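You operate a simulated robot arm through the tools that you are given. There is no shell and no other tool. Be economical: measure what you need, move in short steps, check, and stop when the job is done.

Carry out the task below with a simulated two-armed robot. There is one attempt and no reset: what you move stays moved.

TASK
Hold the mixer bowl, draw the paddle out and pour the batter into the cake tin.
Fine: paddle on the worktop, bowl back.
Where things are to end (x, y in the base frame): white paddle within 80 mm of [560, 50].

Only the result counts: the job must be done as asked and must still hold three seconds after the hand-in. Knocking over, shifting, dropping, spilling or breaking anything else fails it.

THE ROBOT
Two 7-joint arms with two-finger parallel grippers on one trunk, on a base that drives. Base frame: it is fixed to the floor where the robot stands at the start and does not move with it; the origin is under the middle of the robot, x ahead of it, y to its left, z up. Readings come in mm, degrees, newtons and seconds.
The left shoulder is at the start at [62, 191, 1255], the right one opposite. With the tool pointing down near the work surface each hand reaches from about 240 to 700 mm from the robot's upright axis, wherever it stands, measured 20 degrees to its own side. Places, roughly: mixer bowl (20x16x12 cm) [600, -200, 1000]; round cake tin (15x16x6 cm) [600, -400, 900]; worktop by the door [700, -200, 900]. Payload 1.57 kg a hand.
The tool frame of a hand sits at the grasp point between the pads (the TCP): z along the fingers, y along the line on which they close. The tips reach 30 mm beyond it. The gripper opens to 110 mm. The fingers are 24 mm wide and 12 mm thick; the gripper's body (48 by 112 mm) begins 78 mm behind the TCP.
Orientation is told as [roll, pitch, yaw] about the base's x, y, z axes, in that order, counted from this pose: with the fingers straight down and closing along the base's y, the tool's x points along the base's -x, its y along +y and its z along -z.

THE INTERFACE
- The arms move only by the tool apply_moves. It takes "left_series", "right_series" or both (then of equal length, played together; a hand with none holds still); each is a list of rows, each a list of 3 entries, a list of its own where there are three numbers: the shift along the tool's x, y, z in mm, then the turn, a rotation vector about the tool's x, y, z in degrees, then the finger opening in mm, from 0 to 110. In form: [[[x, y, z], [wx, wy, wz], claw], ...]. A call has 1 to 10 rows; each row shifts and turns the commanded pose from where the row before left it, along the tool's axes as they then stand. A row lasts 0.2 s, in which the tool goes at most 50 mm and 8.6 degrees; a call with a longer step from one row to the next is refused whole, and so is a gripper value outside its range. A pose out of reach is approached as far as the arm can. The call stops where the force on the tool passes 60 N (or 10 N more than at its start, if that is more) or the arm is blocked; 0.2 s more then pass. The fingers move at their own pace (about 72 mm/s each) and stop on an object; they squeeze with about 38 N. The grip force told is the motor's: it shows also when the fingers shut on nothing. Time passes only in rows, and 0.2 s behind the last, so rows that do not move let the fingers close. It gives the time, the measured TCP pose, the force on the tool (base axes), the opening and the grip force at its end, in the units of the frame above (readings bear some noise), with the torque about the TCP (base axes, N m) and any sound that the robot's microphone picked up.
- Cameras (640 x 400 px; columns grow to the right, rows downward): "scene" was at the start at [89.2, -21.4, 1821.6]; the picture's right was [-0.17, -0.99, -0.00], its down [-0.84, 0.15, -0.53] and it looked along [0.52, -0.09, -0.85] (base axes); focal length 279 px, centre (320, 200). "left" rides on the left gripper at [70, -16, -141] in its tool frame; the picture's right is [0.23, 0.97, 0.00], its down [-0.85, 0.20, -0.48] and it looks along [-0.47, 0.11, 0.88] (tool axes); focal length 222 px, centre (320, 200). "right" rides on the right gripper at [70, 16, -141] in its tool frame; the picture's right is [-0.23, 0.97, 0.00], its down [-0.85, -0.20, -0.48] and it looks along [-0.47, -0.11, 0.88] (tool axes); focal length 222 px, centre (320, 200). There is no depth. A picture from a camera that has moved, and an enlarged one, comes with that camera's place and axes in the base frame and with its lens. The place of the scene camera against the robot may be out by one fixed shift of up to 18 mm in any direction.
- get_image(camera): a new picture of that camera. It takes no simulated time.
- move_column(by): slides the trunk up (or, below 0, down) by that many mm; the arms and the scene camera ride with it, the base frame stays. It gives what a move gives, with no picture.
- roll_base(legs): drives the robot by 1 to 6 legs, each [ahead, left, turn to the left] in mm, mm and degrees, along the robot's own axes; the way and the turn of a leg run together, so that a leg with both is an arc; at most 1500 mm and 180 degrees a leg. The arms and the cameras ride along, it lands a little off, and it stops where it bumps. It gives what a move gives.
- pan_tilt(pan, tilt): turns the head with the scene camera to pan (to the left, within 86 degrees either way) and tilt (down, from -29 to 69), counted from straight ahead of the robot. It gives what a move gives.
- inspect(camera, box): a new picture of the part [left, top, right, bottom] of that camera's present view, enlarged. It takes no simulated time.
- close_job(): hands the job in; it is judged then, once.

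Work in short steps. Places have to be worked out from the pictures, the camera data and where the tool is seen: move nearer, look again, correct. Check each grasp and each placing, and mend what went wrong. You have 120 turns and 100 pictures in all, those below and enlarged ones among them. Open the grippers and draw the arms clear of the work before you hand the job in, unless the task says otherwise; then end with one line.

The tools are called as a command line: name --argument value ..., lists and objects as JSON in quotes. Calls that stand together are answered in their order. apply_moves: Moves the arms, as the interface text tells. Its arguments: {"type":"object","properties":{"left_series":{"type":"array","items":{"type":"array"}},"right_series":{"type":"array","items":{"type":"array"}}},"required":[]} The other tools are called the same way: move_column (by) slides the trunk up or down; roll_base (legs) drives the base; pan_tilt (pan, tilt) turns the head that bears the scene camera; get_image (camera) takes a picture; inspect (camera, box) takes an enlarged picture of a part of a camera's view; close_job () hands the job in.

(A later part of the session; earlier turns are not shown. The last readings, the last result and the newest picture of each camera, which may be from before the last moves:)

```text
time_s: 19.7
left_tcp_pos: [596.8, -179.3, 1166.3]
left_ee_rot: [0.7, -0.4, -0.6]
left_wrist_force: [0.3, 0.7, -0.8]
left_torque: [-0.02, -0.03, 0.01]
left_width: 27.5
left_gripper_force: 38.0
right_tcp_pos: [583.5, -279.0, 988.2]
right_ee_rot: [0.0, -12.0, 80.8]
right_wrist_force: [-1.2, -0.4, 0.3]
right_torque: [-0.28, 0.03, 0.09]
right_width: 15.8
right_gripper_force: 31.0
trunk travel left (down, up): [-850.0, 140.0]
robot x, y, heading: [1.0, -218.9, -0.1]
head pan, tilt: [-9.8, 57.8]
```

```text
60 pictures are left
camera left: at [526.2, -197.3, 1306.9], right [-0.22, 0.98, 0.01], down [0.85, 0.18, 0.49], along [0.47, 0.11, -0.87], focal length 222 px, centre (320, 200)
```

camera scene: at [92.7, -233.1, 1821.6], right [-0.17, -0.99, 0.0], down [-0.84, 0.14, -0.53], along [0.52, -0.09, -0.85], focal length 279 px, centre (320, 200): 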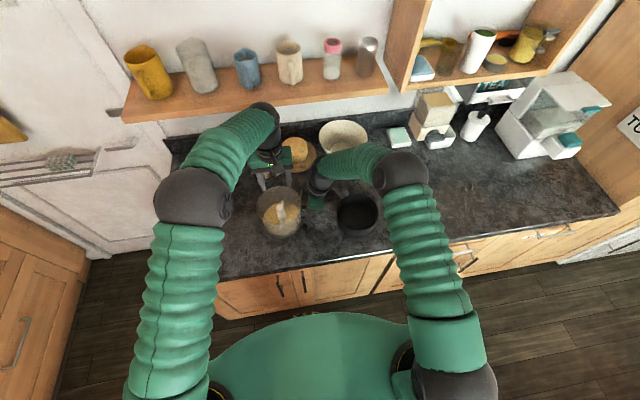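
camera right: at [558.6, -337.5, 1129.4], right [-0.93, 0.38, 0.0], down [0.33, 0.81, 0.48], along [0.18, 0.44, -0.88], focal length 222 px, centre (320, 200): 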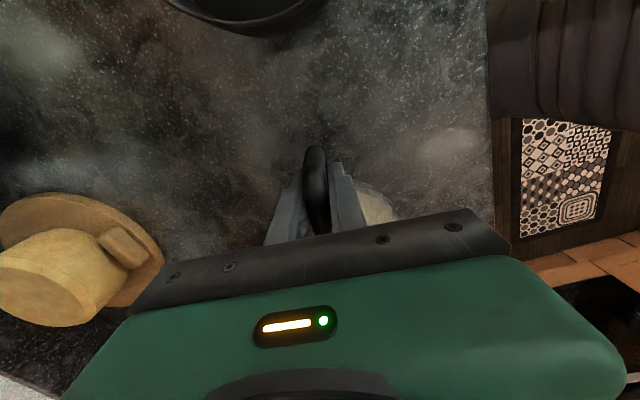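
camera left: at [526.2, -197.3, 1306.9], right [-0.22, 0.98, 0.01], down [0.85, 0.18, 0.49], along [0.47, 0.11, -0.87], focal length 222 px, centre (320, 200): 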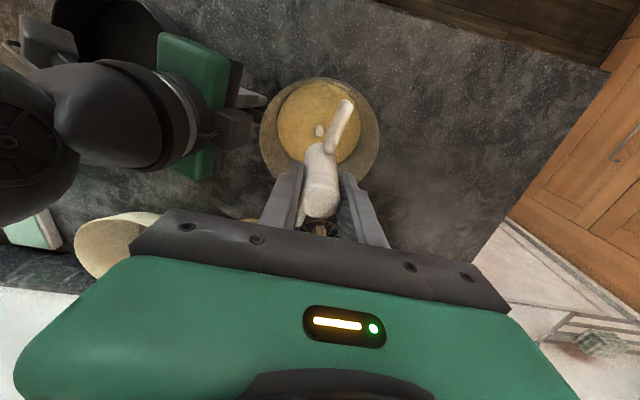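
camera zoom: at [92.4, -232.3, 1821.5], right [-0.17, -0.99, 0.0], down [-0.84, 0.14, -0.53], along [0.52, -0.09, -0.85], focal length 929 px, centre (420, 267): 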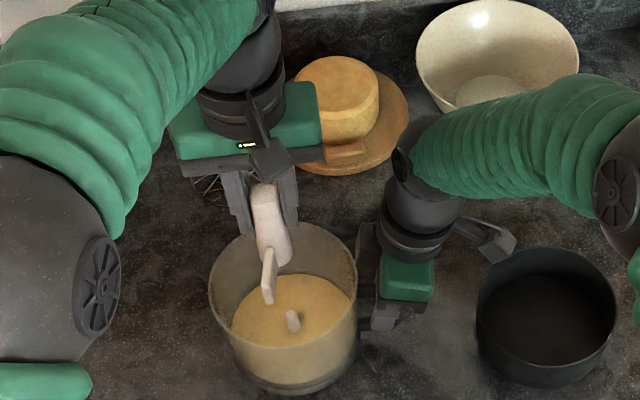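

Paddle is free of the bowl (a peg stays). I carry it to above (560,50).

apply_moves --left_series '[[[7.5, 45, -10], [0, 0, 0], 10], [[7.5, 46, 0], [0, 0, 0], 10], [[7.5, 46, 0], [0, 0, 0], 10], [[7.5, 46, 0], [0, 0, 0], 10], [[7, 46, 0], [0, 0, 0], 10], [[0, 0, 0], [0, 0, 0], 10]]'

get_image --camera "scene"

get_image --camera "left"

```text
time_s: 21.1
left_tcp_pos: [563.5, 53.0, 1179.1]
left_ee_rot: [0.7, -0.6, -0.5]
left_wrist_force: [0.2, -0.7, -0.7]
left_torque: [0.02, 0.03, -0.01]
left_width: 27.7
left_gripper_force: 37.9
right_tcp_pos: [583.8, -276.9, 987.8]
right_ee_rot: [0.1, -12.1, 80.8]
right_wrist_force: [0.2, 1.2, 0.1]
right_torque: [-0.22, -0.02, 0.05]
right_width: 15.7
right_gripper_force: 31.4
trunk travel left (down, up): [-850.0, 140.0]
robot x, y, heading: [-3.2, -219.2, 0.0]
head pan, tilt: [-9.8, 57.8]
```

```text
59 pictures are left
camera scene: at [92.7, -230.0, 1821.5], right [-0.17, -0.99, 0.0], down [-0.84, 0.14, -0.53], along [0.52, -0.09, -0.85], focal length 279 px, centre (320, 200)
```

scene: 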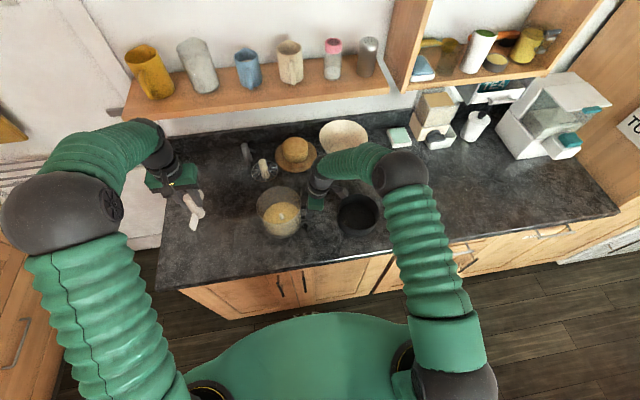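

```text
58 pictures are left
camera left: at [492.5, 35.3, 1319.1], right [-0.22, 0.98, 0.01], down [0.85, 0.19, 0.49], along [0.47, 0.11, -0.87], focal length 222 px, centre (320, 200)
```

left: 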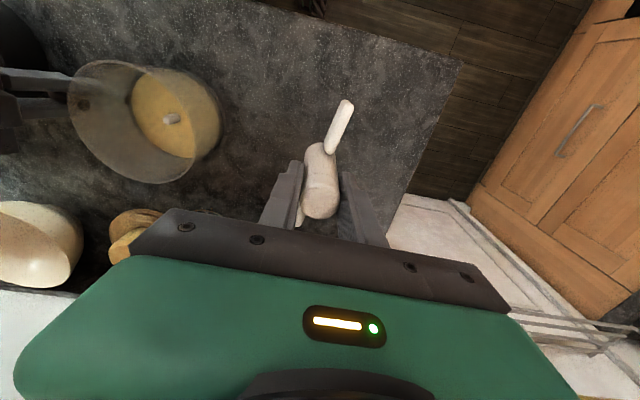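

Worktop below is clear, its edge at y≈240. I lower the paddle to TCP z≈1030.

apply_moves --left_series '[[[2, -2, 40], [0, 0, 0], 10], [[0, 0, 40], [0, 0, 0], 10], [[0, 0, 40], [0, 0, 0], 10], [[0, 0, 25], [0, 0, 0], 10]]'

inspect --camera "scene" --box '[130, 130, 250, 250]'

inspect --camera "left" --box '[220, 60, 420, 240]'

```text
time_s: 22.1
left_tcp_pos: [561.8, 50.0, 1034.4]
left_ee_rot: [0.5, -0.5, -0.6]
left_wrist_force: [1.0, -0.8, -0.8]
left_torque: [-0.02, 0.03, 0.0]
left_width: 27.6
left_gripper_force: 38.5
right_tcp_pos: [586.4, -277.1, 986.7]
right_ee_rot: [-0.1, -12.1, 80.9]
right_wrist_force: [0.0, 0.2, -0.1]
right_torque: [-0.24, 0.15, 0.1]
right_width: 15.6
right_gripper_force: 31.3
trunk travel left (down, up): [-850.0, 140.0]
robot x, y, heading: [1.6, -218.6, 0.5]
head pan, tilt: [-9.8, 57.8]
```

```text
3.33 times, centred on (190, 190) of scene
camera zoom: at [92.9, -230.8, 1821.5], right [-0.17, -0.99, 0.0], down [-0.84, 0.14, -0.53], along [0.52, -0.09, -0.85], focal length 929 px, centre (753, 233)
```

zoom: 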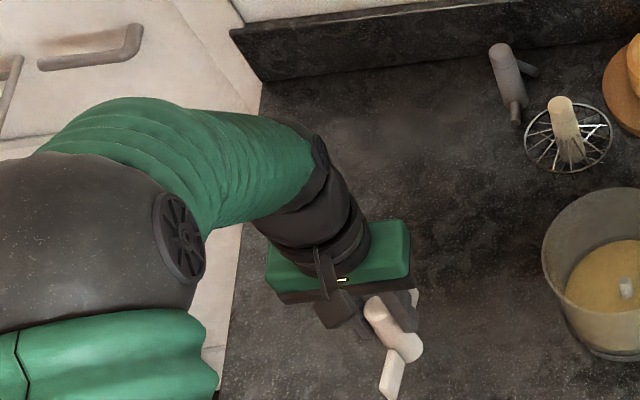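

```text
2.22 times, centred on (320, 150) of left
camera zoom: at [491.3, 31.8, 1174.3], right [-0.22, 0.98, 0.01], down [0.85, 0.19, 0.49], along [0.47, 0.11, -0.87], focal length 494 px, centre (320, 311)
```

zoom: 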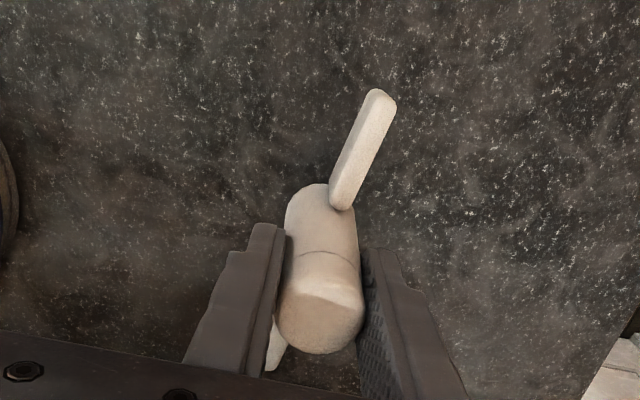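

Paddle hangs upright. I lower in small steps feeling for contact (expected near z≈985–995).

apply_moves --left_series '[[[0, 0, 15], [0, 0, 0], 10], [[0, 0, 10], [0, 0, 0], 10], [[0, 0, 5], [0, 0, 0], 10]]'

apply_moves --left_series '[[[0, 0, 4], [0, 0, 0], 10], [[0, 0, 4], [0, 0, 0], 10]]'

```text
time_s: 22.9
left_tcp_pos: [563.1, 49.2, 1003.3]
left_ee_rot: [0.6, -0.5, -0.6]
left_wrist_force: [-0.1, -0.1, -0.4]
left_torque: [-0.01, -0.01, 0.02]
left_width: 27.9
left_gripper_force: 38.1
right_tcp_pos: [585.2, -277.4, 987.5]
right_ee_rot: [-0.1, -12.0, 80.9]
right_wrist_force: [-0.3, -0.7, 0.0]
right_torque: [-0.06, -0.02, 0.05]
right_width: 15.8
right_gripper_force: 31.4
trunk travel left (down, up): [-850.0, 140.0]
robot x, y, heading: [-0.2, -219.2, -0.2]
head pan, tilt: [-9.8, 57.8]
```

```text
time_s: 23.5
left_tcp_pos: [563.5, 51.1, 994.8]
left_ee_rot: [0.5, -0.6, -0.5]
left_wrist_force: [0.5, 0.4, -1.3]
left_torque: [0.0, 0.01, 0.0]
left_width: 27.8
left_gripper_force: 38.2
right_tcp_pos: [585.3, -277.1, 988.4]
right_ee_rot: [0.1, -11.9, 80.9]
right_wrist_force: [0.0, 0.2, 0.2]
right_torque: [0.02, 0.04, 0.09]
right_width: 15.7
right_gripper_force: 31.1
trunk travel left (down, up): [-850.0, 140.0]
robot x, y, heading: [3.0, -216.8, -0.1]
head pan, tilt: [-9.8, 57.8]
```

No contact yet; continue in 4 mm steps.

apply_moves --left_series '[[[0, 0, 4], [0, 0, 0], 10], [[0, 0, 4], [0, 0, 0], 10]]'

inspect --camera "scene" --box '[160, 180, 240, 250]'

```text
time_s: 24.1
left_tcp_pos: [562.6, 52.3, 989.5]
left_ee_rot: [0.7, -0.7, -0.6]
left_wrist_force: [0.8, 1.1, 9.0]
left_torque: [-0.03, 0.02, 0.02]
left_width: 28.0
left_gripper_force: 37.8
right_tcp_pos: [582.1, -279.6, 987.9]
right_ee_rot: [0.1, -12.0, 80.8]
right_wrist_force: [0.5, -1.5, -0.1]
right_torque: [-0.51, 0.08, -0.01]
right_width: 15.8
right_gripper_force: 31.6
trunk travel left (down, up): [-850.0, 140.0]
robot x, y, heading: [1.2, -218.1, 0.1]
head pan, tilt: [-9.8, 57.8]
```

```text
5.71 times, centred on (200, 215) of scene
camera zoom: at [90.7, -231.9, 1821.7], right [-0.17, -0.99, 0.0], down [-0.84, 0.14, -0.53], along [0.52, -0.09, -0.85], focal length 1593 px, centre (1006, 114)
```

zoom: 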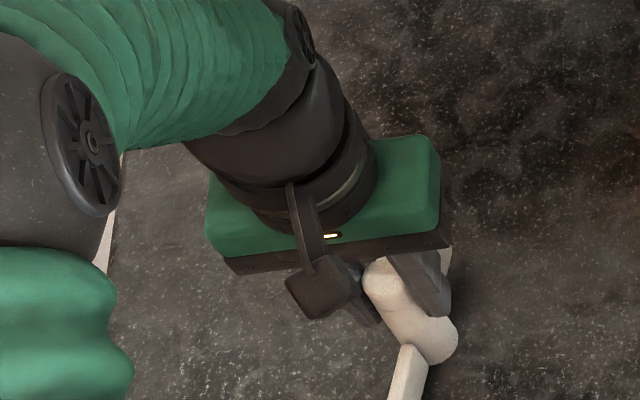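

Contact (9 N). I ease up 1 mm and open gently.

apply_moves --left_series '[[[0, 0, -1], [0, 0, 0], 10], [[0, 0, 0], [0, 0, 0], 30], [[0, 0, 0], [0, 0, 0], 36], [[0, 0, 0], [0, 0, 0], 50], [[0, 0, 0], [0, 0, 0], 64]]'

inspect --camera "left" --box '[220, 60, 420, 240]'

```text
time_s: 25.3
left_tcp_pos: [562.4, 49.9, 988.3]
left_ee_rot: [0.6, -0.5, -0.6]
left_wrist_force: [-0.3, 0.3, -0.8]
left_torque: [-0.02, 0.01, -0.02]
left_width: 63.9
left_gripper_force: 0.1
right_tcp_pos: [584.8, -278.0, 987.7]
right_ee_rot: [-0.1, -11.9, 80.9]
right_wrist_force: [-0.1, -0.9, -0.8]
right_torque: [0.04, 0.02, 0.06]
right_width: 15.6
right_gripper_force: 30.9
trunk travel left (down, up): [-850.0, 140.0]
robot x, y, heading: [1.9, -219.3, 0.1]
head pan, tilt: [-9.8, 57.8]
```

```text
2.22 times, centred on (320, 150) of left
camera zoom: at [491.8, 32.8, 1129.0], right [-0.22, 0.98, 0.01], down [0.85, 0.19, 0.49], along [0.47, 0.11, -0.87], focal length 494 px, centre (320, 311)
```

zoom: 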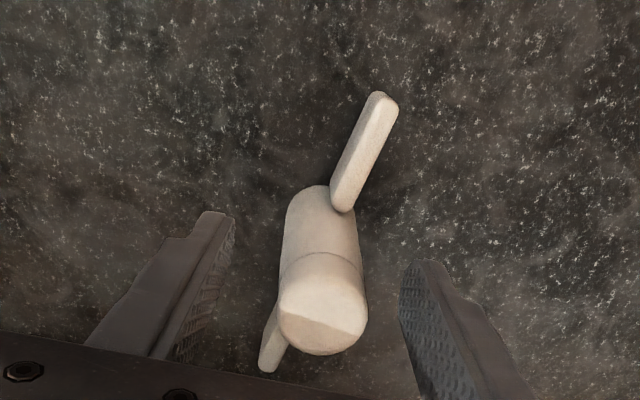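

Paddle stands upright at about (562,50). I raise the left hand straight up and away, and release the right from the handle, drawing it back up.

apply_moves --left_series '[[[0, 0, -30], [0, 0, 0], 64], [[0, 0, -40], [0, 0, 0], 64], [[0, 0, -45], [0, 0, 0], 64], [[0, 0, -45], [0, 0, 0], 64], [[0, 0, -45], [0, 0, 0], 64], [[20, 30, -20], [0, 0, 0], 64], [[20, 30, 0], [0, 0, 0], 64], [[20, 30, 0], [0, 0, 0], 64]]' --right_series '[[[0, 0, 0], [0, 0, 0], 45], [[0, 0, 0], [0, 0, 0], 60], [[0, 0, -30], [0, 0, 0], 60], [[0, 0, -40], [0, 0, 0], 60], [[0, 0, -45], [0, 0, 0], 60], [[0, 0, -45], [0, 0, 0], 60], [[0, 0, 0], [0, 6, 0], 60], [[0, 0, 0], [0, 6, 0], 60]]'

get_image --camera "scene"

get_image --camera "right"

```text
time_s: 27.1
left_tcp_pos: [503.2, 141.2, 1209.8]
left_ee_rot: [0.3, -0.4, -0.5]
left_wrist_force: [-0.4, 0.6, 0.7]
left_torque: [-0.02, 0.05, -0.01]
left_width: 63.9
left_gripper_force: 0.0
right_tcp_pos: [580.1, -305.0, 1143.7]
right_ee_rot: [-0.1, 0.3, 80.8]
right_wrist_force: [-0.6, 0.3, 0.7]
right_torque: [-0.03, 0.01, 0.03]
right_width: 60.0
right_gripper_force: 0.0
trunk travel left (down, up): [-850.0, 140.0]
robot x, y, heading: [2.6, -220.9, 0.3]
head pan, tilt: [-9.8, 57.8]
```

```text
53 pictures are left
camera scene: at [92.6, -224.1, 1821.5], right [-0.17, -0.99, 0.0], down [-0.84, 0.14, -0.53], along [0.52, -0.09, -0.85], focal length 279 px, centre (320, 200)
```

scene: 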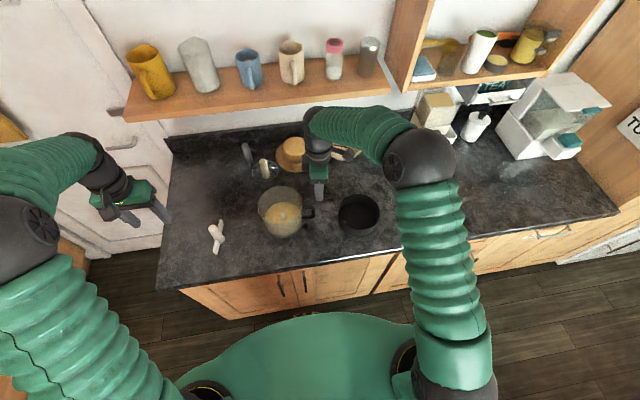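

```text
52 pictures are left
camera right: at [553.0, -371.2, 1286.3], right [-0.93, 0.38, 0.0], down [0.33, 0.81, 0.47], along [0.18, 0.44, -0.88], focal length 222 px, centre (320, 200)
```

right: 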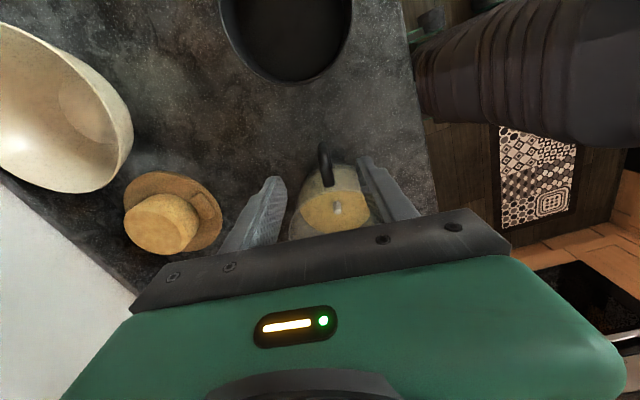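

Paddle stands, bowl unmoved, batter in it with a small peg. For the pour I will pinch the bowl's far wall (azimuth ≈ -9°, point ≈ (663,-193)), so it can be tipped towards the robot over the tin. Move the right hand there, high.

apply_moves --right_series '[[[-41.2, -21.5, 0], [0, 0, 0], 60], [[-41.2, -21.5, 0], [0, 0, 0], 60], [[-41.2, -21.5, 0], [-5, 0, 0], 60]]'

get_image --camera "right"

inspect --camera "scene" --box '[230, 120, 390, 240]'

```text
time_s: 27.9
left_tcp_pos: [503.9, 141.4, 1211.8]
left_ee_rot: [0.4, -0.5, -0.6]
left_wrist_force: [0.8, -0.1, -0.6]
left_torque: [-0.01, 0.04, 0.02]
left_width: 64.0
left_gripper_force: 0.1
right_tcp_pos: [632.7, -209.9, 1151.1]
right_ee_rot: [5.1, 0.3, 81.0]
right_wrist_force: [0.3, 0.4, -0.8]
right_torque: [-0.03, 0.02, -0.02]
right_width: 59.9
right_gripper_force: 0.1
right hand out of reach, approached as far as the arm can: row 3
trunk travel left (down, up): [-850.0, 140.0]
robot x, y, heading: [3.6, -219.2, -0.1]
head pan, tilt: [-9.8, 57.8]
```

```text
51 pictures are left
camera right: at [619.3, -277.4, 1294.5], right [-0.92, 0.38, 0.09], down [0.37, 0.81, 0.45], along [0.1, 0.45, -0.89], focal length 222 px, centre (320, 200)
```

right: 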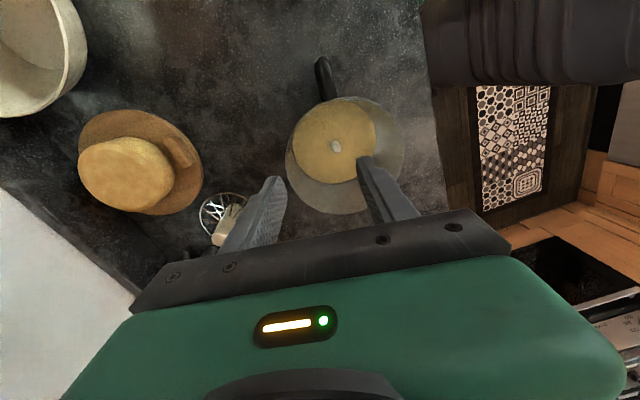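

```text
3.33 times, centred on (310, 180) of scene
camera zoom: at [94.4, -222.2, 1821.4], right [-0.17, -0.99, 0.01], down [-0.84, 0.14, -0.53], along [0.52, -0.09, -0.85], focal length 929 px, centre (353, 267)
```

zoom: 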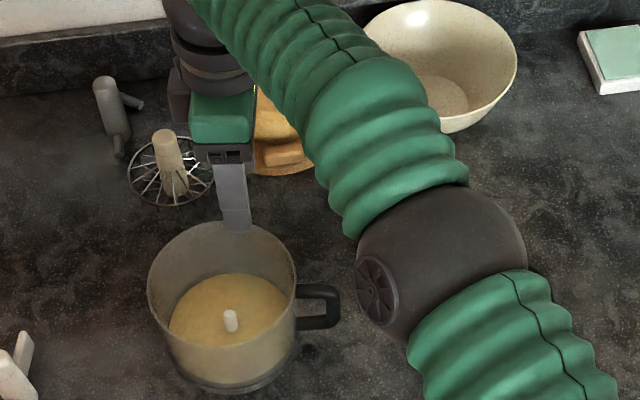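

The arm reached its limit at x≈633. I drive the base 60 mm forward (hands are high and clear).

roll_base --legs '[[60, 0, 0]]'

get_image --camera "right"

```text
time_s: 28.8
left_tcp_pos: [549.4, 140.6, 1218.9]
left_ee_rot: [0.5, -1.2, -0.5]
left_wrist_force: [-0.2, -0.5, 0.0]
left_torque: [-0.04, -0.02, 0.02]
left_width: 63.9
left_gripper_force: 0.0
right_tcp_pos: [679.5, -211.5, 1159.7]
right_ee_rot: [4.3, 0.0, 81.1]
right_wrist_force: [-0.4, -1.1, 0.9]
right_torque: [0.01, -0.14, -0.02]
right_width: 59.8
right_gripper_force: 0.1
trunk travel left (down, up): [-850.0, 140.0]
robot x, y, heading: [59.2, -220.5, -0.0]
head pan, tilt: [-9.8, 57.8]
```

```text
49 pictures are left
camera right: at [663.6, -280.1, 1303.1], right [-0.92, 0.38, 0.07], down [0.37, 0.81, 0.46], along [0.12, 0.45, -0.88], focal length 222 px, centre (320, 200)
```

right: 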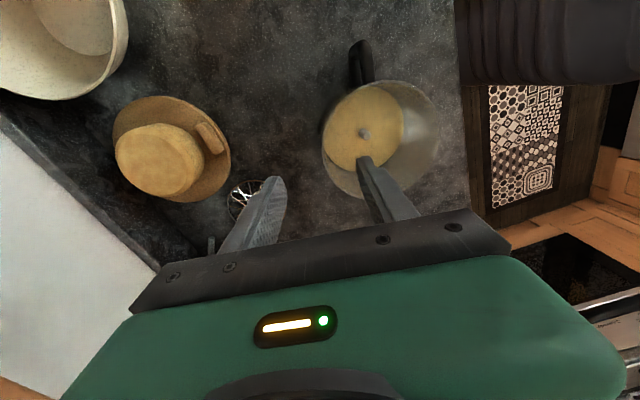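

Readings look transient (z rose); I wait a moment and read again.

apply_moves --right_series '[[[0, 0, 0], [0, 0, 0], 60], [[0, 0, 0], [0, 0, 0], 60]]'

inspect --camera "right" --box '[240, 30, 460, 230]'

```text
time_s: 29.4
left_tcp_pos: [555.6, 137.7, 1216.6]
left_ee_rot: [0.7, -0.9, -0.5]
left_wrist_force: [-0.2, 1.1, 0.7]
left_torque: [-0.01, -0.03, -0.02]
left_width: 64.0
left_gripper_force: 0.1
right_tcp_pos: [689.4, -213.2, 1157.1]
right_ee_rot: [4.7, 0.0, 80.9]
right_wrist_force: [-0.3, -0.1, -0.3]
right_torque: [0.02, -0.06, 0.01]
right_width: 60.1
right_gripper_force: 0.1
trunk travel left (down, up): [-850.0, 140.0]
robot x, y, heading: [63.0, -218.1, 0.0]
head pan, tilt: [-9.8, 57.8]
```

```text
2.00 times, centred on (350, 130) of right
camera zoom: at [674.5, -281.6, 1300.0], right [-0.92, 0.38, 0.08], down [0.37, 0.81, 0.46], along [0.11, 0.46, -0.88], focal length 444 px, centre (260, 340)
```

zoom: 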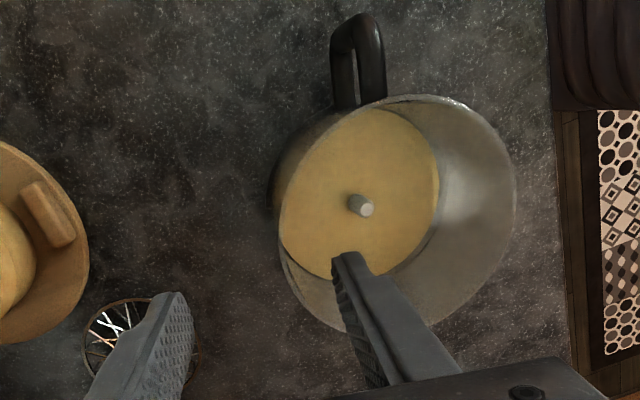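

Rim centre again ≈ (596,-184). I align above the far wall and descend to just above the rim (TCP z≈1072).

apply_moves --right_series '[[[-17, 14, 0], [0, 0, 0], 60], [[0, 0, 40], [0, 0, 0], 60], [[0, 0, 43], [0, 0, 0], 60]]'

get_image --camera "right"

inspect --camera "scene" --box '[230, 140, 390, 260]'

```text
time_s: 30.2
left_tcp_pos: [558.7, 135.9, 1215.3]
left_ee_rot: [0.7, -0.7, -0.5]
left_wrist_force: [-0.2, 0.5, 1.6]
left_torque: [0.03, -0.01, 0.01]
left_width: 63.9
left_gripper_force: 0.2
right_tcp_pos: [674.3, -193.0, 1071.1]
right_ee_rot: [4.8, -0.1, 81.0]
right_wrist_force: [-0.2, 0.2, 0.5]
right_torque: [-0.04, 0.0, 0.0]
right_width: 60.0
right_gripper_force: 0.1
trunk travel left (down, up): [-850.0, 140.0]
robot x, y, heading: [58.9, -221.6, 0.2]
head pan, tilt: [-9.8, 57.8]
```

```text
47 pictures are left
camera right: at [659.4, -262.4, 1214.0], right [-0.92, 0.38, 0.08], down [0.37, 0.81, 0.46], along [0.11, 0.46, -0.88], focal length 222 px, centre (320, 200)
```

right: 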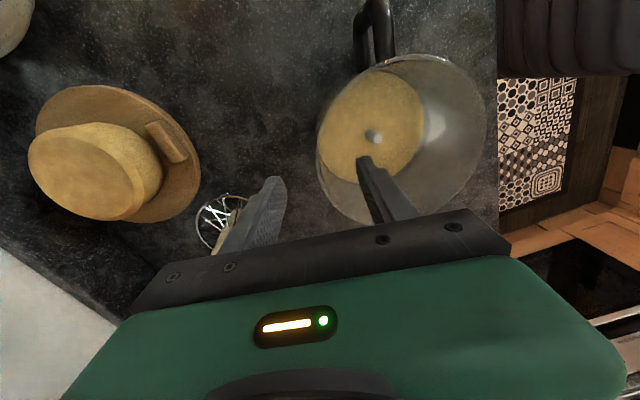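

```text
3.33 times, centred on (310, 200) of scene
camera zoom: at [150.8, -230.2, 1821.7], right [-0.17, -0.99, 0.0], down [-0.84, 0.14, -0.53], along [0.52, -0.09, -0.85], focal length 929 px, centre (353, 200)
```

zoom: 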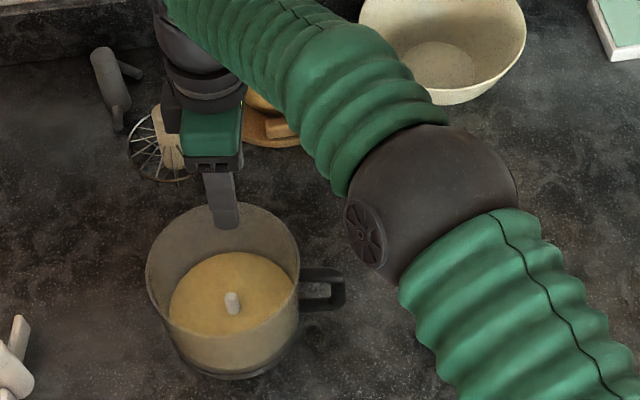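

Fingers straddle the far wall (outer tip outside, inner inside). I descend 66 mm, slightly correcting.

apply_moves --right_series '[[[0, 2, 20], [0, 0, 0], 60], [[0, 0, 23], [0, 0, 0], 60], [[0, 0, 23], [0, 0, 0], 60]]'

inspect --camera "right" --box '[220, 60, 480, 250]'

inspect --camera "scene" --box '[250, 160, 350, 240]'

```text
time_s: 31.0
left_tcp_pos: [560.9, 136.7, 1213.8]
left_ee_rot: [0.7, -0.5, -0.5]
left_wrist_force: [0.5, 0.0, 0.0]
left_torque: [-0.02, -0.03, -0.03]
left_width: 64.2
left_gripper_force: 0.0
right_tcp_pos: [666.6, -193.6, 1006.0]
right_ee_rot: [4.8, 0.0, 81.1]
right_wrist_force: [-0.1, 0.5, -0.3]
right_torque: [0.02, 0.0, 0.01]
right_width: 59.9
right_gripper_force: 0.0
trunk travel left (down, up): [-850.0, 140.0]
robot x, y, heading: [61.9, -220.8, 0.0]
head pan, tilt: [-9.8, 57.8]
```

```text
2.11 times, centred on (350, 155) of right
camera zoom: at [651.8, -261.7, 1149.1], right [-0.92, 0.38, 0.08], down [0.37, 0.81, 0.46], along [0.11, 0.46, -0.88], focal length 468 px, centre (257, 295)
```

zoom: 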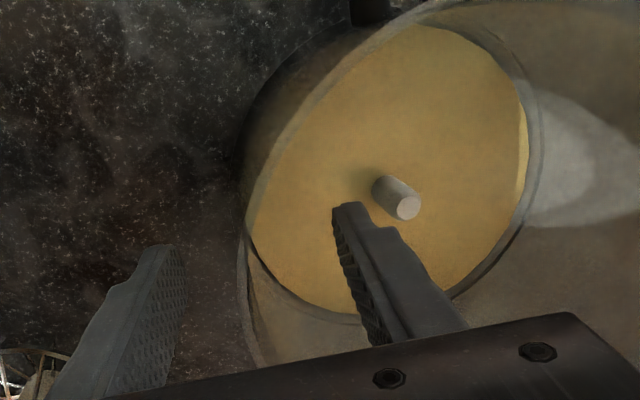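

```text
5.00 times, centred on (300, 200) of scene
camera zoom: at [152.2, -229.0, 1821.5], right [-0.17, -0.99, 0.0], down [-0.84, 0.14, -0.53], along [0.52, -0.09, -0.85], focal length 1394 px, centre (420, 200)
```

zoom: 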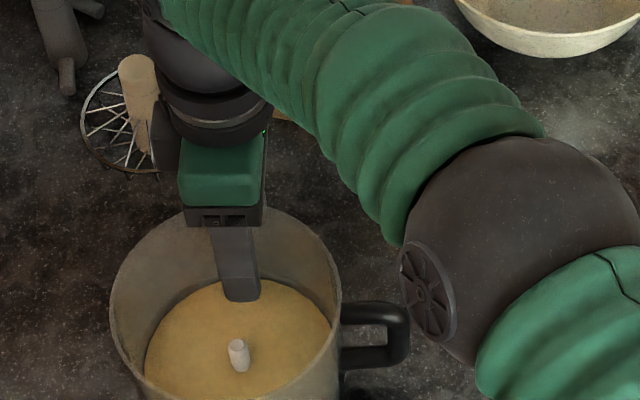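

Wall lies midway between the fingers. Close the right gripper.

apply_moves --right_series '[[[0, 0, 0], [0, 0, 0], 30], [[0, 0, 0], [0, 0, 0], 10], [[0, 0, 0], [0, 0, 0], 0], [[0, 0, 0], [0, 0, 0], 0], [[0, 0, 0], [0, 0, 0], 0]]'

inspect --camera "right" --box '[220, 60, 480, 250]'

```text
time_s: 32.2
left_tcp_pos: [559.7, 138.0, 1214.4]
left_ee_rot: [0.7, -0.6, -0.5]
left_wrist_force: [-0.4, -0.3, 0.6]
left_torque: [0.01, -0.02, 0.04]
left_width: 64.0
left_gripper_force: 0.0
right_tcp_pos: [665.8, -192.3, 1005.6]
right_ee_rot: [4.9, 0.0, 80.9]
right_wrist_force: [-0.7, 0.2, -3.4]
right_torque: [0.13, -0.39, -0.03]
right_width: 5.8
right_gripper_force: 25.8
trunk travel left (down, up): [-850.0, 140.0]
robot x, y, heading: [59.9, -218.6, 0.0]
head pan, tilt: [-9.8, 57.8]
```

```text
2.11 times, centred on (350, 155) of right
camera zoom: at [651.5, -261.4, 1149.2], right [-0.92, 0.38, 0.08], down [0.37, 0.81, 0.46], along [0.11, 0.46, -0.88], focal length 468 px, centre (257, 295)
```

zoom: 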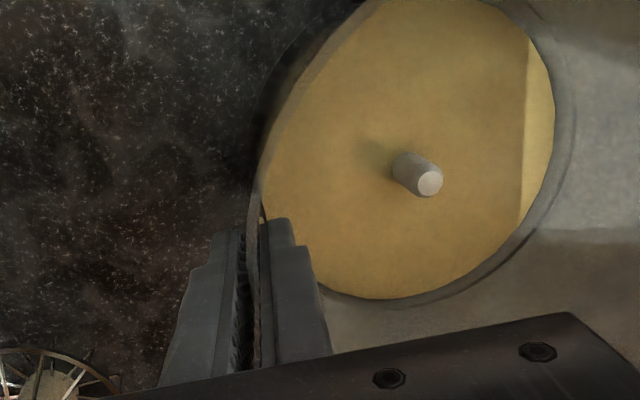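

Wall pinched (5.8 mm); the bowl slid a few mm toward the robot (I'll correct on return). Test lift 15 mm.

apply_moves --right_series '[[[0, 0, -5], [0, 0, 0], 0], [[0, 0, -5], [0, 0, 0], 0], [[0, 0, -10], [0, 0, 0], 0], [[0, 0, 0], [0, 0, 0], 0]]'

inspect --camera "right" --box '[220, 60, 480, 250]'

inspect --camera "scene" --box '[240, 150, 360, 250]'

```text
time_s: 33.2
left_tcp_pos: [561.0, 137.8, 1213.5]
left_ee_rot: [0.7, -0.6, -0.5]
left_wrist_force: [1.2, 0.0, -0.4]
left_torque: [0.02, 0.01, -0.01]
left_width: 63.9
left_gripper_force: 0.1
right_tcp_pos: [667.3, -193.3, 1025.5]
right_ee_rot: [5.0, 0.0, 81.0]
right_wrist_force: [-0.5, 0.6, -5.5]
right_torque: [0.05, -0.44, 0.0]
right_width: 6.0
right_gripper_force: 25.4
trunk travel left (down, up): [-850.0, 140.0]
robot x, y, heading: [59.8, -219.4, 0.3]
head pan, tilt: [-9.8, 57.8]
```

```text
2.11 times, centred on (350, 155) of right
camera zoom: at [653.3, -262.3, 1168.8], right [-0.92, 0.38, 0.08], down [0.37, 0.81, 0.46], along [0.11, 0.46, -0.88], focal length 468 px, centre (257, 295)
```

zoom: 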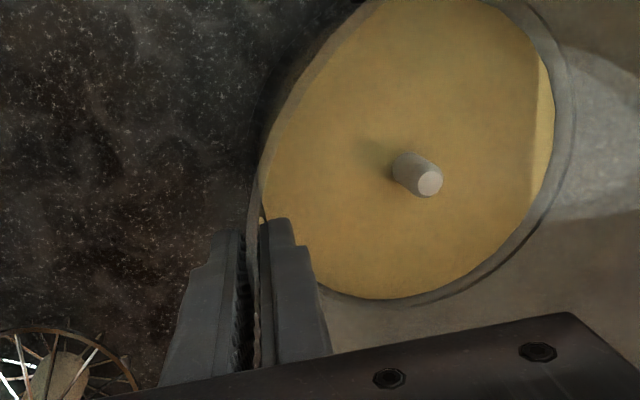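

```text
4.00 times, centred on (300, 200) of scene
camera zoom: at [153.2, -228.9, 1821.4], right [-0.17, -0.99, 0.0], down [-0.84, 0.14, -0.53], along [0.52, -0.09, -0.85], focal length 1115 px, centre (400, 200)
```

zoom: 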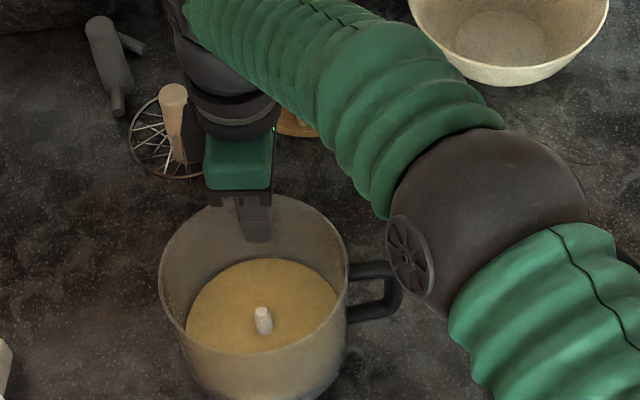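

Bowl held level with 5.5 N load. I raise it ~115 mm, then check before carrying it over to the tin.

apply_moves --right_series '[[[0, 0, -15], [0, 0, 0], 0], [[0, 0, -25], [0, 0, 0], 0], [[0, 0, -30], [0, 0, 0], 0], [[0, 0, -30], [0, 0, 0], 0], [[0, 0, -15], [0, 0, 0], 0], [[0, 0, 0], [0, 0, 0], 0]]'

get_image --camera "scene"

```text
time_s: 34.6
left_tcp_pos: [560.6, 135.6, 1213.5]
left_ee_rot: [0.7, -0.5, -0.6]
left_wrist_force: [-0.3, -0.3, -0.4]
left_torque: [-0.03, 0.06, 0.02]
left_width: 64.3
left_gripper_force: 0.0
right_tcp_pos: [676.6, -194.0, 1139.5]
right_ee_rot: [5.0, 0.1, 81.0]
right_wrist_force: [0.1, 0.3, -5.6]
right_torque: [0.02, -0.46, 0.02]
right_width: 5.7
right_gripper_force: 25.5
trunk travel left (down, up): [-850.0, 140.0]
robot x, y, heading: [60.5, -217.3, 0.1]
head pan, tilt: [-9.8, 57.8]
```

```text
40 pictures are left
camera scene: at [153.2, -228.8, 1821.4], right [-0.17, -0.99, 0.0], down [-0.84, 0.14, -0.53], along [0.52, -0.09, -0.85], focal length 279 px, centre (320, 200)
```

scene: 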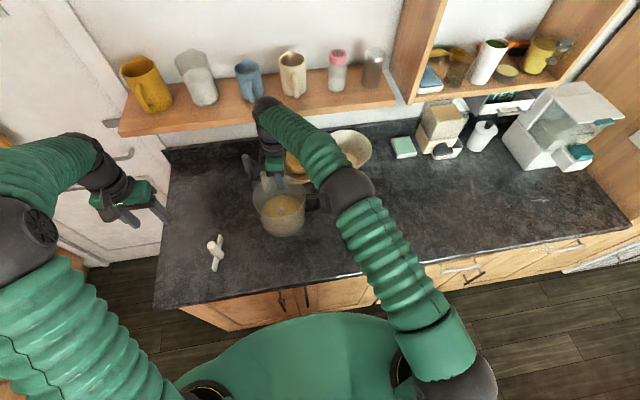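

Carry the bowl slowly to TCP ≈ (715,-468,1138), i.e. lip above the tin.

apply_moves --right_series '[[[15, -5, 0], [0, 0, 0], 0], [[25, -8, -1], [0, 0, 0], 0], [[30, -9, -1], [0, 0, 0], 0], [[30, -9, -1], [0, 0, 0], 0], [[30, -9, -1], [0, 0, 0], 0]]'

get_image --camera "scene"

```text
time_s: 35.8
left_tcp_pos: [561.5, 135.1, 1213.1]
left_ee_rot: [0.9, -0.6, -0.5]
left_wrist_force: [-0.8, -0.1, 0.2]
left_torque: [0.01, -0.02, 0.01]
left_width: 64.1
left_gripper_force: 0.2
right_tcp_pos: [695.6, -332.7, 1141.5]
right_ee_rot: [5.0, -0.3, 80.9]
right_wrist_force: [-1.0, -0.1, -5.6]
right_torque: [0.02, -0.43, -0.01]
right_width: 6.1
right_gripper_force: 25.9
trunk travel left (down, up): [-850.0, 140.0]
robot x, y, heading: [60.3, -217.0, -0.0]
head pan, tilt: [-9.8, 57.8]
```

```text
39 pictures are left
camera scene: at [153.3, -232.4, 1821.4], right [-0.17, -0.99, 0.0], down [-0.84, 0.14, -0.53], along [0.52, -0.09, -0.85], focal length 279 px, centre (320, 200)
```

scene: 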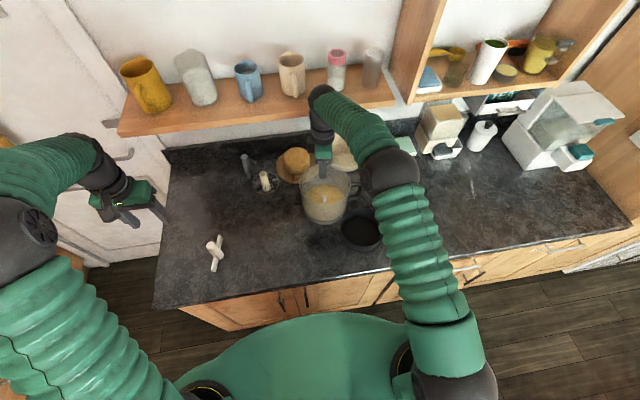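

Smooth; continue the second half.

apply_moves --right_series '[[[25, -7, -1], [0, 0, 0], 0], [[30, -8, -1], [0, 0, 0], 0], [[30, -8, -1], [0, 0, 0], 0], [[27, -6, 0], [0, 0, 0], 0], [[18, -4, 0], [0, 0, 0], 0], [[0, 0, 0], [0, 0, 0], 0]]'

get_image --camera "scene"

get_image --camera "right"

```text
time_s: 37.2
left_tcp_pos: [559.5, 134.8, 1215.4]
left_ee_rot: [0.7, -0.5, -0.5]
left_wrist_force: [0.8, 0.6, 0.4]
left_torque: [-0.01, 0.02, 0.02]
left_width: 63.8
left_gripper_force: 0.0
right_tcp_pos: [707.6, -465.6, 1141.2]
right_ee_rot: [4.9, -0.1, 81.0]
right_wrist_force: [0.6, 0.5, -5.5]
right_torque: [0.02, -0.48, 0.02]
right_width: 5.9
right_gripper_force: 26.2
trunk travel left (down, up): [-850.0, 140.0]
robot x, y, heading: [59.5, -217.3, -0.1]
head pan, tilt: [-9.8, 57.8]
```

```text
38 pictures are left
camera scene: at [153.2, -231.6, 1821.4], right [-0.17, -0.99, 0.0], down [-0.84, 0.14, -0.53], along [0.52, -0.09, -0.85], focal length 279 px, centre (320, 200)
```

scene: 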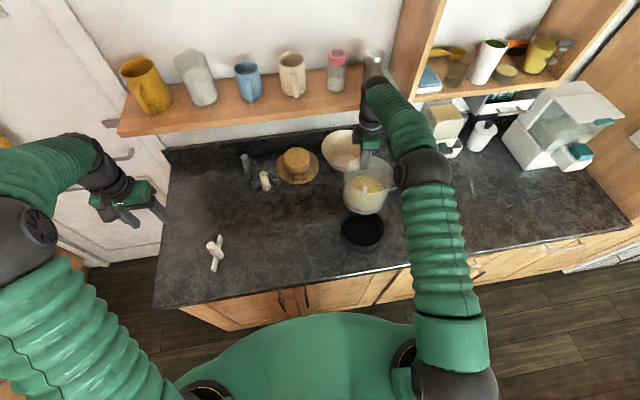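

```text
37 pictures are left
camera right: at [693.5, -534.9, 1284.3], right [-0.92, 0.38, 0.08], down [0.37, 0.81, 0.46], along [0.11, 0.46, -0.88], focal length 222 px, centre (320, 200)
```

right: 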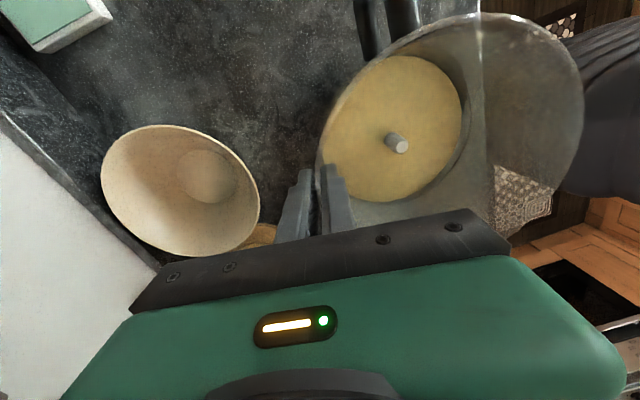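

Lip ≈ (563,-443), over the tin. I start tipping towards the robot: 40° in 8° rows, keeping the lip over the tin and lowering it to ~1105.

apply_moves --right_series '[[[0, -1.6, -12.7], [8, 0, 0], 0], [[0, -0.3, -10.6], [8, 0, 0], 0], [[0, 1.5, -8.6], [8, 0, 0], 0], [[0, 3.7, -7], [8, 0, 0], 0], [[0, 5.6, -7.7], [8, 0, 0], 0]]'

inspect --camera "scene" --box '[290, 120, 450, 260]'

```text
time_s: 38.4
left_tcp_pos: [558.7, 135.5, 1215.2]
left_ee_rot: [0.7, -0.7, -0.4]
left_wrist_force: [-0.7, 0.2, 0.4]
left_torque: [-0.04, -0.01, 0.02]
left_width: 64.1
left_gripper_force: 0.0
right_tcp_pos: [691.2, -462.6, 1183.3]
right_ee_rot: [-35.2, -0.1, 81.1]
right_wrist_force: [-1.2, -0.4, -5.3]
right_torque: [0.08, -0.11, 0.01]
right_width: 5.8
right_gripper_force: 25.7
trunk travel left (down, up): [-850.0, 140.0]
robot x, y, heading: [60.6, -218.0, -0.0]
head pan, tilt: [-9.8, 57.8]
```

```text
2.86 times, centred on (370, 190) of scene
camera zoom: at [150.0, -230.1, 1821.6], right [-0.17, -0.99, 0.0], down [-0.84, 0.14, -0.53], along [0.52, -0.09, -0.85], focal length 797 px, centre (177, 229)
```

zoom: 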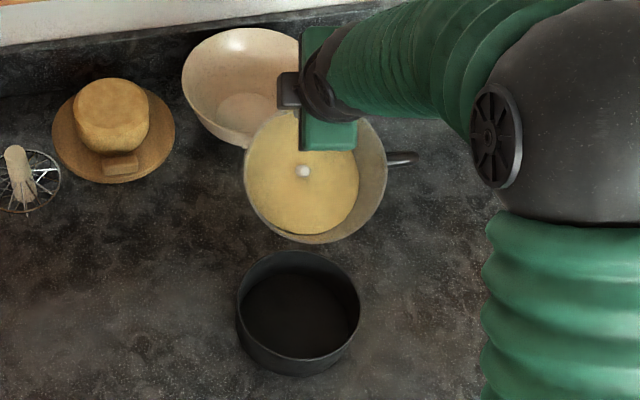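

Lip sits about 15 mm beyond the tin's centre in x, same y: right. Tip on slowly to 56° and watch.

apply_moves --right_series '[[[0, 4.7, -3.7], [4, 0, 0], 0], [[0, 4.7, -3.8], [4, 0, 0], 0], [[0, 5.5, -4.4], [4, 0, 0], 0], [[0, 5.6, -4.5], [4, 0, 0], 0], [[0, 0, 0], [0, 0, 0], 0], [[0, 0, 0], [0, 0, 0], 0]]'

inspect --camera "scene" --box '[290, 120, 450, 260]'

```text
time_s: 39.8
left_tcp_pos: [561.1, 135.6, 1215.3]
left_ee_rot: [0.7, -0.6, -0.5]
left_wrist_force: [0.7, -0.4, 0.2]
left_torque: [0.01, -0.01, -0.01]
left_width: 64.2
left_gripper_force: 0.0
right_tcp_pos: [667.2, -459.8, 1182.0]
right_ee_rot: [-51.1, 0.0, 81.0]
right_wrist_force: [0.2, -1.0, -5.7]
right_torque: [0.1, -0.08, -0.01]
right_width: 5.8
right_gripper_force: 26.0
trunk travel left (down, up): [-850.0, 140.0]
robot x, y, heading: [58.5, -220.6, 0.2]
head pan, tilt: [-9.8, 57.8]
```

```text
2.86 times, centred on (370, 190) of scene
camera zoom: at [151.9, -231.3, 1821.5], right [-0.17, -0.99, 0.0], down [-0.84, 0.14, -0.53], along [0.52, -0.09, -0.85], focal length 797 px, centre (177, 229)
```

zoom: 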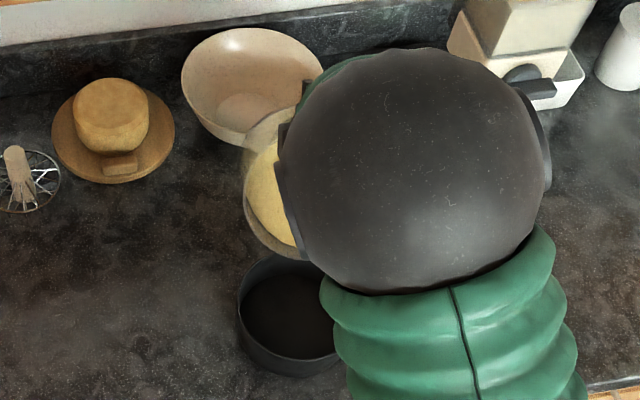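

The elbow now hides the tin from the scene camera. I bring the left hand's camera to watch from the left.

apply_moves --left_series '[[[12, -38, -18], [0, 0, 0], 64], [[12, -38, -18], [0, 0, 0], 64], [[12, -38, -18], [0, 0, 0], 64], [[12, -38, -18], [0, 0, 0], 64]]'

get_image --camera "left"

```text
time_s: 40.8
left_tcp_pos: [511.1, -18.9, 1286.0]
left_ee_rot: [0.8, -0.6, -0.4]
left_wrist_force: [-0.9, -1.0, 1.1]
left_torque: [0.05, 0.0, -0.06]
left_width: 64.0
left_gripper_force: 0.1
right_tcp_pos: [666.8, -459.1, 1182.0]
right_ee_rot: [-51.1, -0.2, 81.0]
right_wrist_force: [-0.5, -1.0, -6.0]
right_torque: [0.09, 0.0, 0.01]
right_width: 5.8
right_gripper_force: 25.9
trunk travel left (down, up): [-850.0, 140.0]
robot x, y, heading: [57.6, -221.0, -0.4]
head pan, tilt: [-9.8, 57.8]
```

```text
34 pictures are left
camera left: at [439.5, -37.7, 1425.1], right [-0.22, 0.98, 0.01], down [0.85, 0.18, 0.49], along [0.48, 0.12, -0.87], focal length 222 px, centre (320, 200)
```

left: 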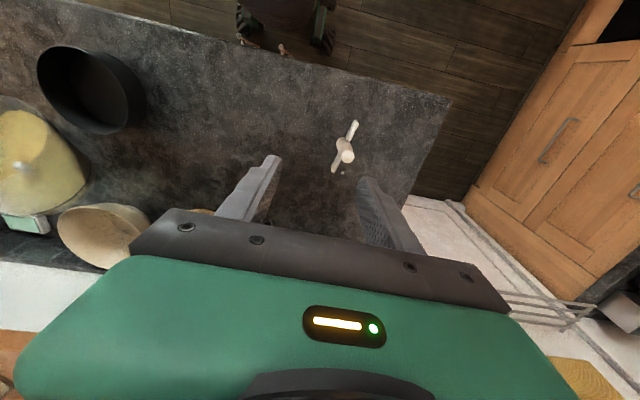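

The tin and tipped bowl are visible at the left; nothing poured yet. I tip on to 72° (and shift the left camera another 50 mm right).

apply_moves --left_series '[[[0, -25, 0], [0, 0, 0], 64], [[0, -25, 0], [0, 0, 0], 64], [[0, 0, 0], [0, 0, 0], 64], [[0, 0, 0], [0, 0, 0], 64], [[0, 0, 0], [0, 0, 0], 64]]' --right_series '[[[0, 5, -6.2], [4, 0, 0], 0], [[0, 5.1, -6.2], [4, 0, 0], 0], [[0, 4.3, -7.7], [4, 0, 0], 0], [[0, 4.4, -7.8], [4, 0, 0], 0], [[0, 0, 0], [0, 0, 0], 0]]'

get_image --camera "left"

```text
time_s: 42.0
left_tcp_pos: [509.4, -67.9, 1284.0]
left_ee_rot: [0.7, -0.7, -0.6]
left_wrist_force: [0.2, -0.4, -0.2]
left_torque: [-0.02, 0.01, -0.05]
left_width: 64.2
left_gripper_force: 0.1
right_tcp_pos: [633.1, -453.6, 1179.6]
right_ee_rot: [-67.2, -0.1, 80.9]
right_wrist_force: [-0.7, -0.7, -5.6]
right_torque: [0.11, 0.12, 0.02]
right_width: 6.1
right_gripper_force: 25.7
trunk travel left (down, up): [-850.0, 140.0]
robot x, y, heading: [62.3, -216.1, 0.0]
head pan, tilt: [-9.8, 57.8]
```

```text
33 pictures are left
camera left: at [438.4, -85.0, 1424.5], right [-0.22, 0.98, 0.01], down [0.85, 0.19, 0.49], along [0.48, 0.12, -0.87], focal length 222 px, centre (320, 200)
```

left: 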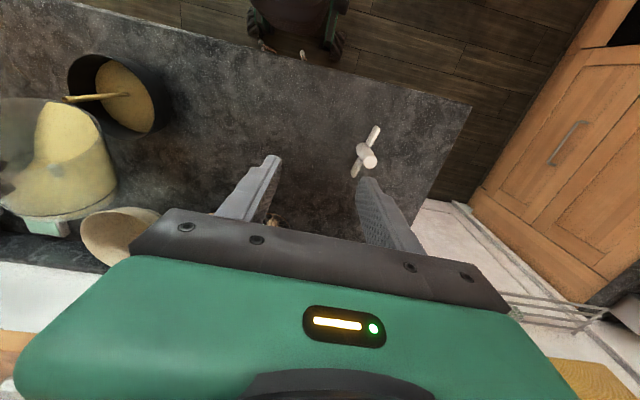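

Batter is streaming into the tin. I let it run 1 s at this tilt.

apply_moves --right_series '[[[0, 0, 0], [0, 0, 0], 0], [[0, 0, 0], [0, 0, 0], 0], [[0, 0, 0], [0, 0, 0], 0], [[0, 0, 0], [0, 0, 0], 0], [[0, 0, 0], [0, 0, 0], 0]]'

inspect --camera "left" --box '[0, 20, 240, 220]'

```text
time_s: 43.2
left_tcp_pos: [508.9, -68.9, 1284.3]
left_ee_rot: [0.7, -0.6, -0.4]
left_wrist_force: [-0.6, 0.3, -0.5]
left_torque: [-0.04, 0.05, -0.01]
left_width: 64.0
left_gripper_force: 0.0
right_tcp_pos: [633.0, -453.9, 1179.3]
right_ee_rot: [-67.1, -0.1, 81.0]
right_wrist_force: [-0.7, 0.2, -4.5]
right_torque: [0.11, 0.13, -0.02]
right_width: 5.7
right_gripper_force: 25.7
trunk travel left (down, up): [-850.0, 140.0]
robot x, y, heading: [59.4, -219.3, -0.2]
head pan, tilt: [-9.8, 57.8]
```

```text
2.00 times, centred on (120, 120) of left
camera zoom: at [438.4, -85.6, 1424.6], right [-0.22, 0.98, 0.01], down [0.85, 0.19, 0.49], along [0.48, 0.12, -0.87], focal length 444 px, centre (720, 360)
```

zoom: 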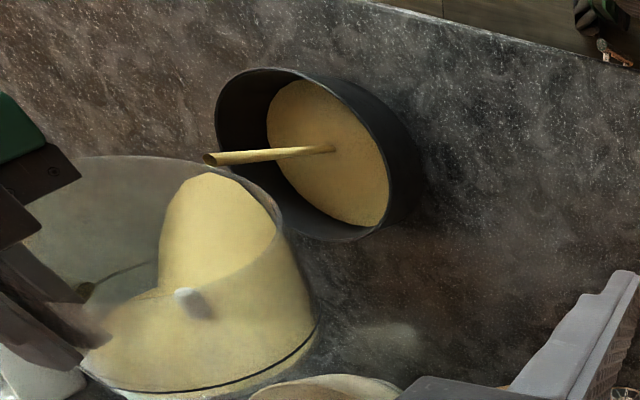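

Stream falls at the tin's centre, load is dropping. I tip to 80° slowly and keep running.

apply_moves --right_series '[[[0, 2.4, -9.3], [4, 0, 0], 0], [[0, 0, 0], [0, 0, 0], 0], [[0, 0, 0], [0, 0, 0], 0], [[0, 2.4, -9.3], [4, 0, 0], 0], [[0, 0, 0], [0, 0, 0], 0], [[0, 0, 0], [0, 0, 0], 0], [[0, 0, 0], [0, 0, 0], 0], [[0, 0, 0], [0, 0, 0], 0]]'

inspect --camera "left" --box '[0, 20, 240, 220]'

```text
time_s: 45.0
left_tcp_pos: [508.9, -68.3, 1284.1]
left_ee_rot: [0.8, -0.6, -0.5]
left_wrist_force: [-1.1, 0.3, 1.1]
left_torque: [0.01, 0.01, 0.0]
left_width: 63.6
left_gripper_force: 0.1
right_tcp_pos: [616.1, -457.9, 1185.7]
right_ee_rot: [-75.5, -0.5, 80.0]
right_wrist_force: [-0.1, 0.1, -2.7]
right_torque: [0.08, 0.13, -0.01]
right_width: 5.9
right_gripper_force: 25.9
trunk travel left (down, up): [-850.0, 140.0]
robot x, y, heading: [63.0, -221.1, -0.1]
head pan, tilt: [-9.8, 57.8]
```

```text
2.00 times, centred on (120, 120) of left
camera zoom: at [438.2, -85.4, 1424.2], right [-0.22, 0.98, 0.01], down [0.85, 0.19, 0.49], along [0.48, 0.12, -0.87], focal length 444 px, centre (720, 360)
```

zoom: 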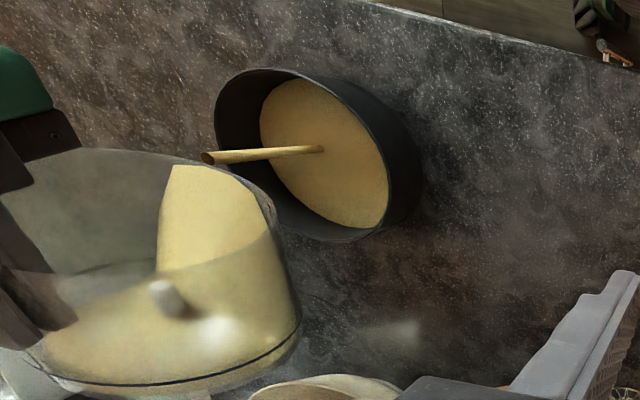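

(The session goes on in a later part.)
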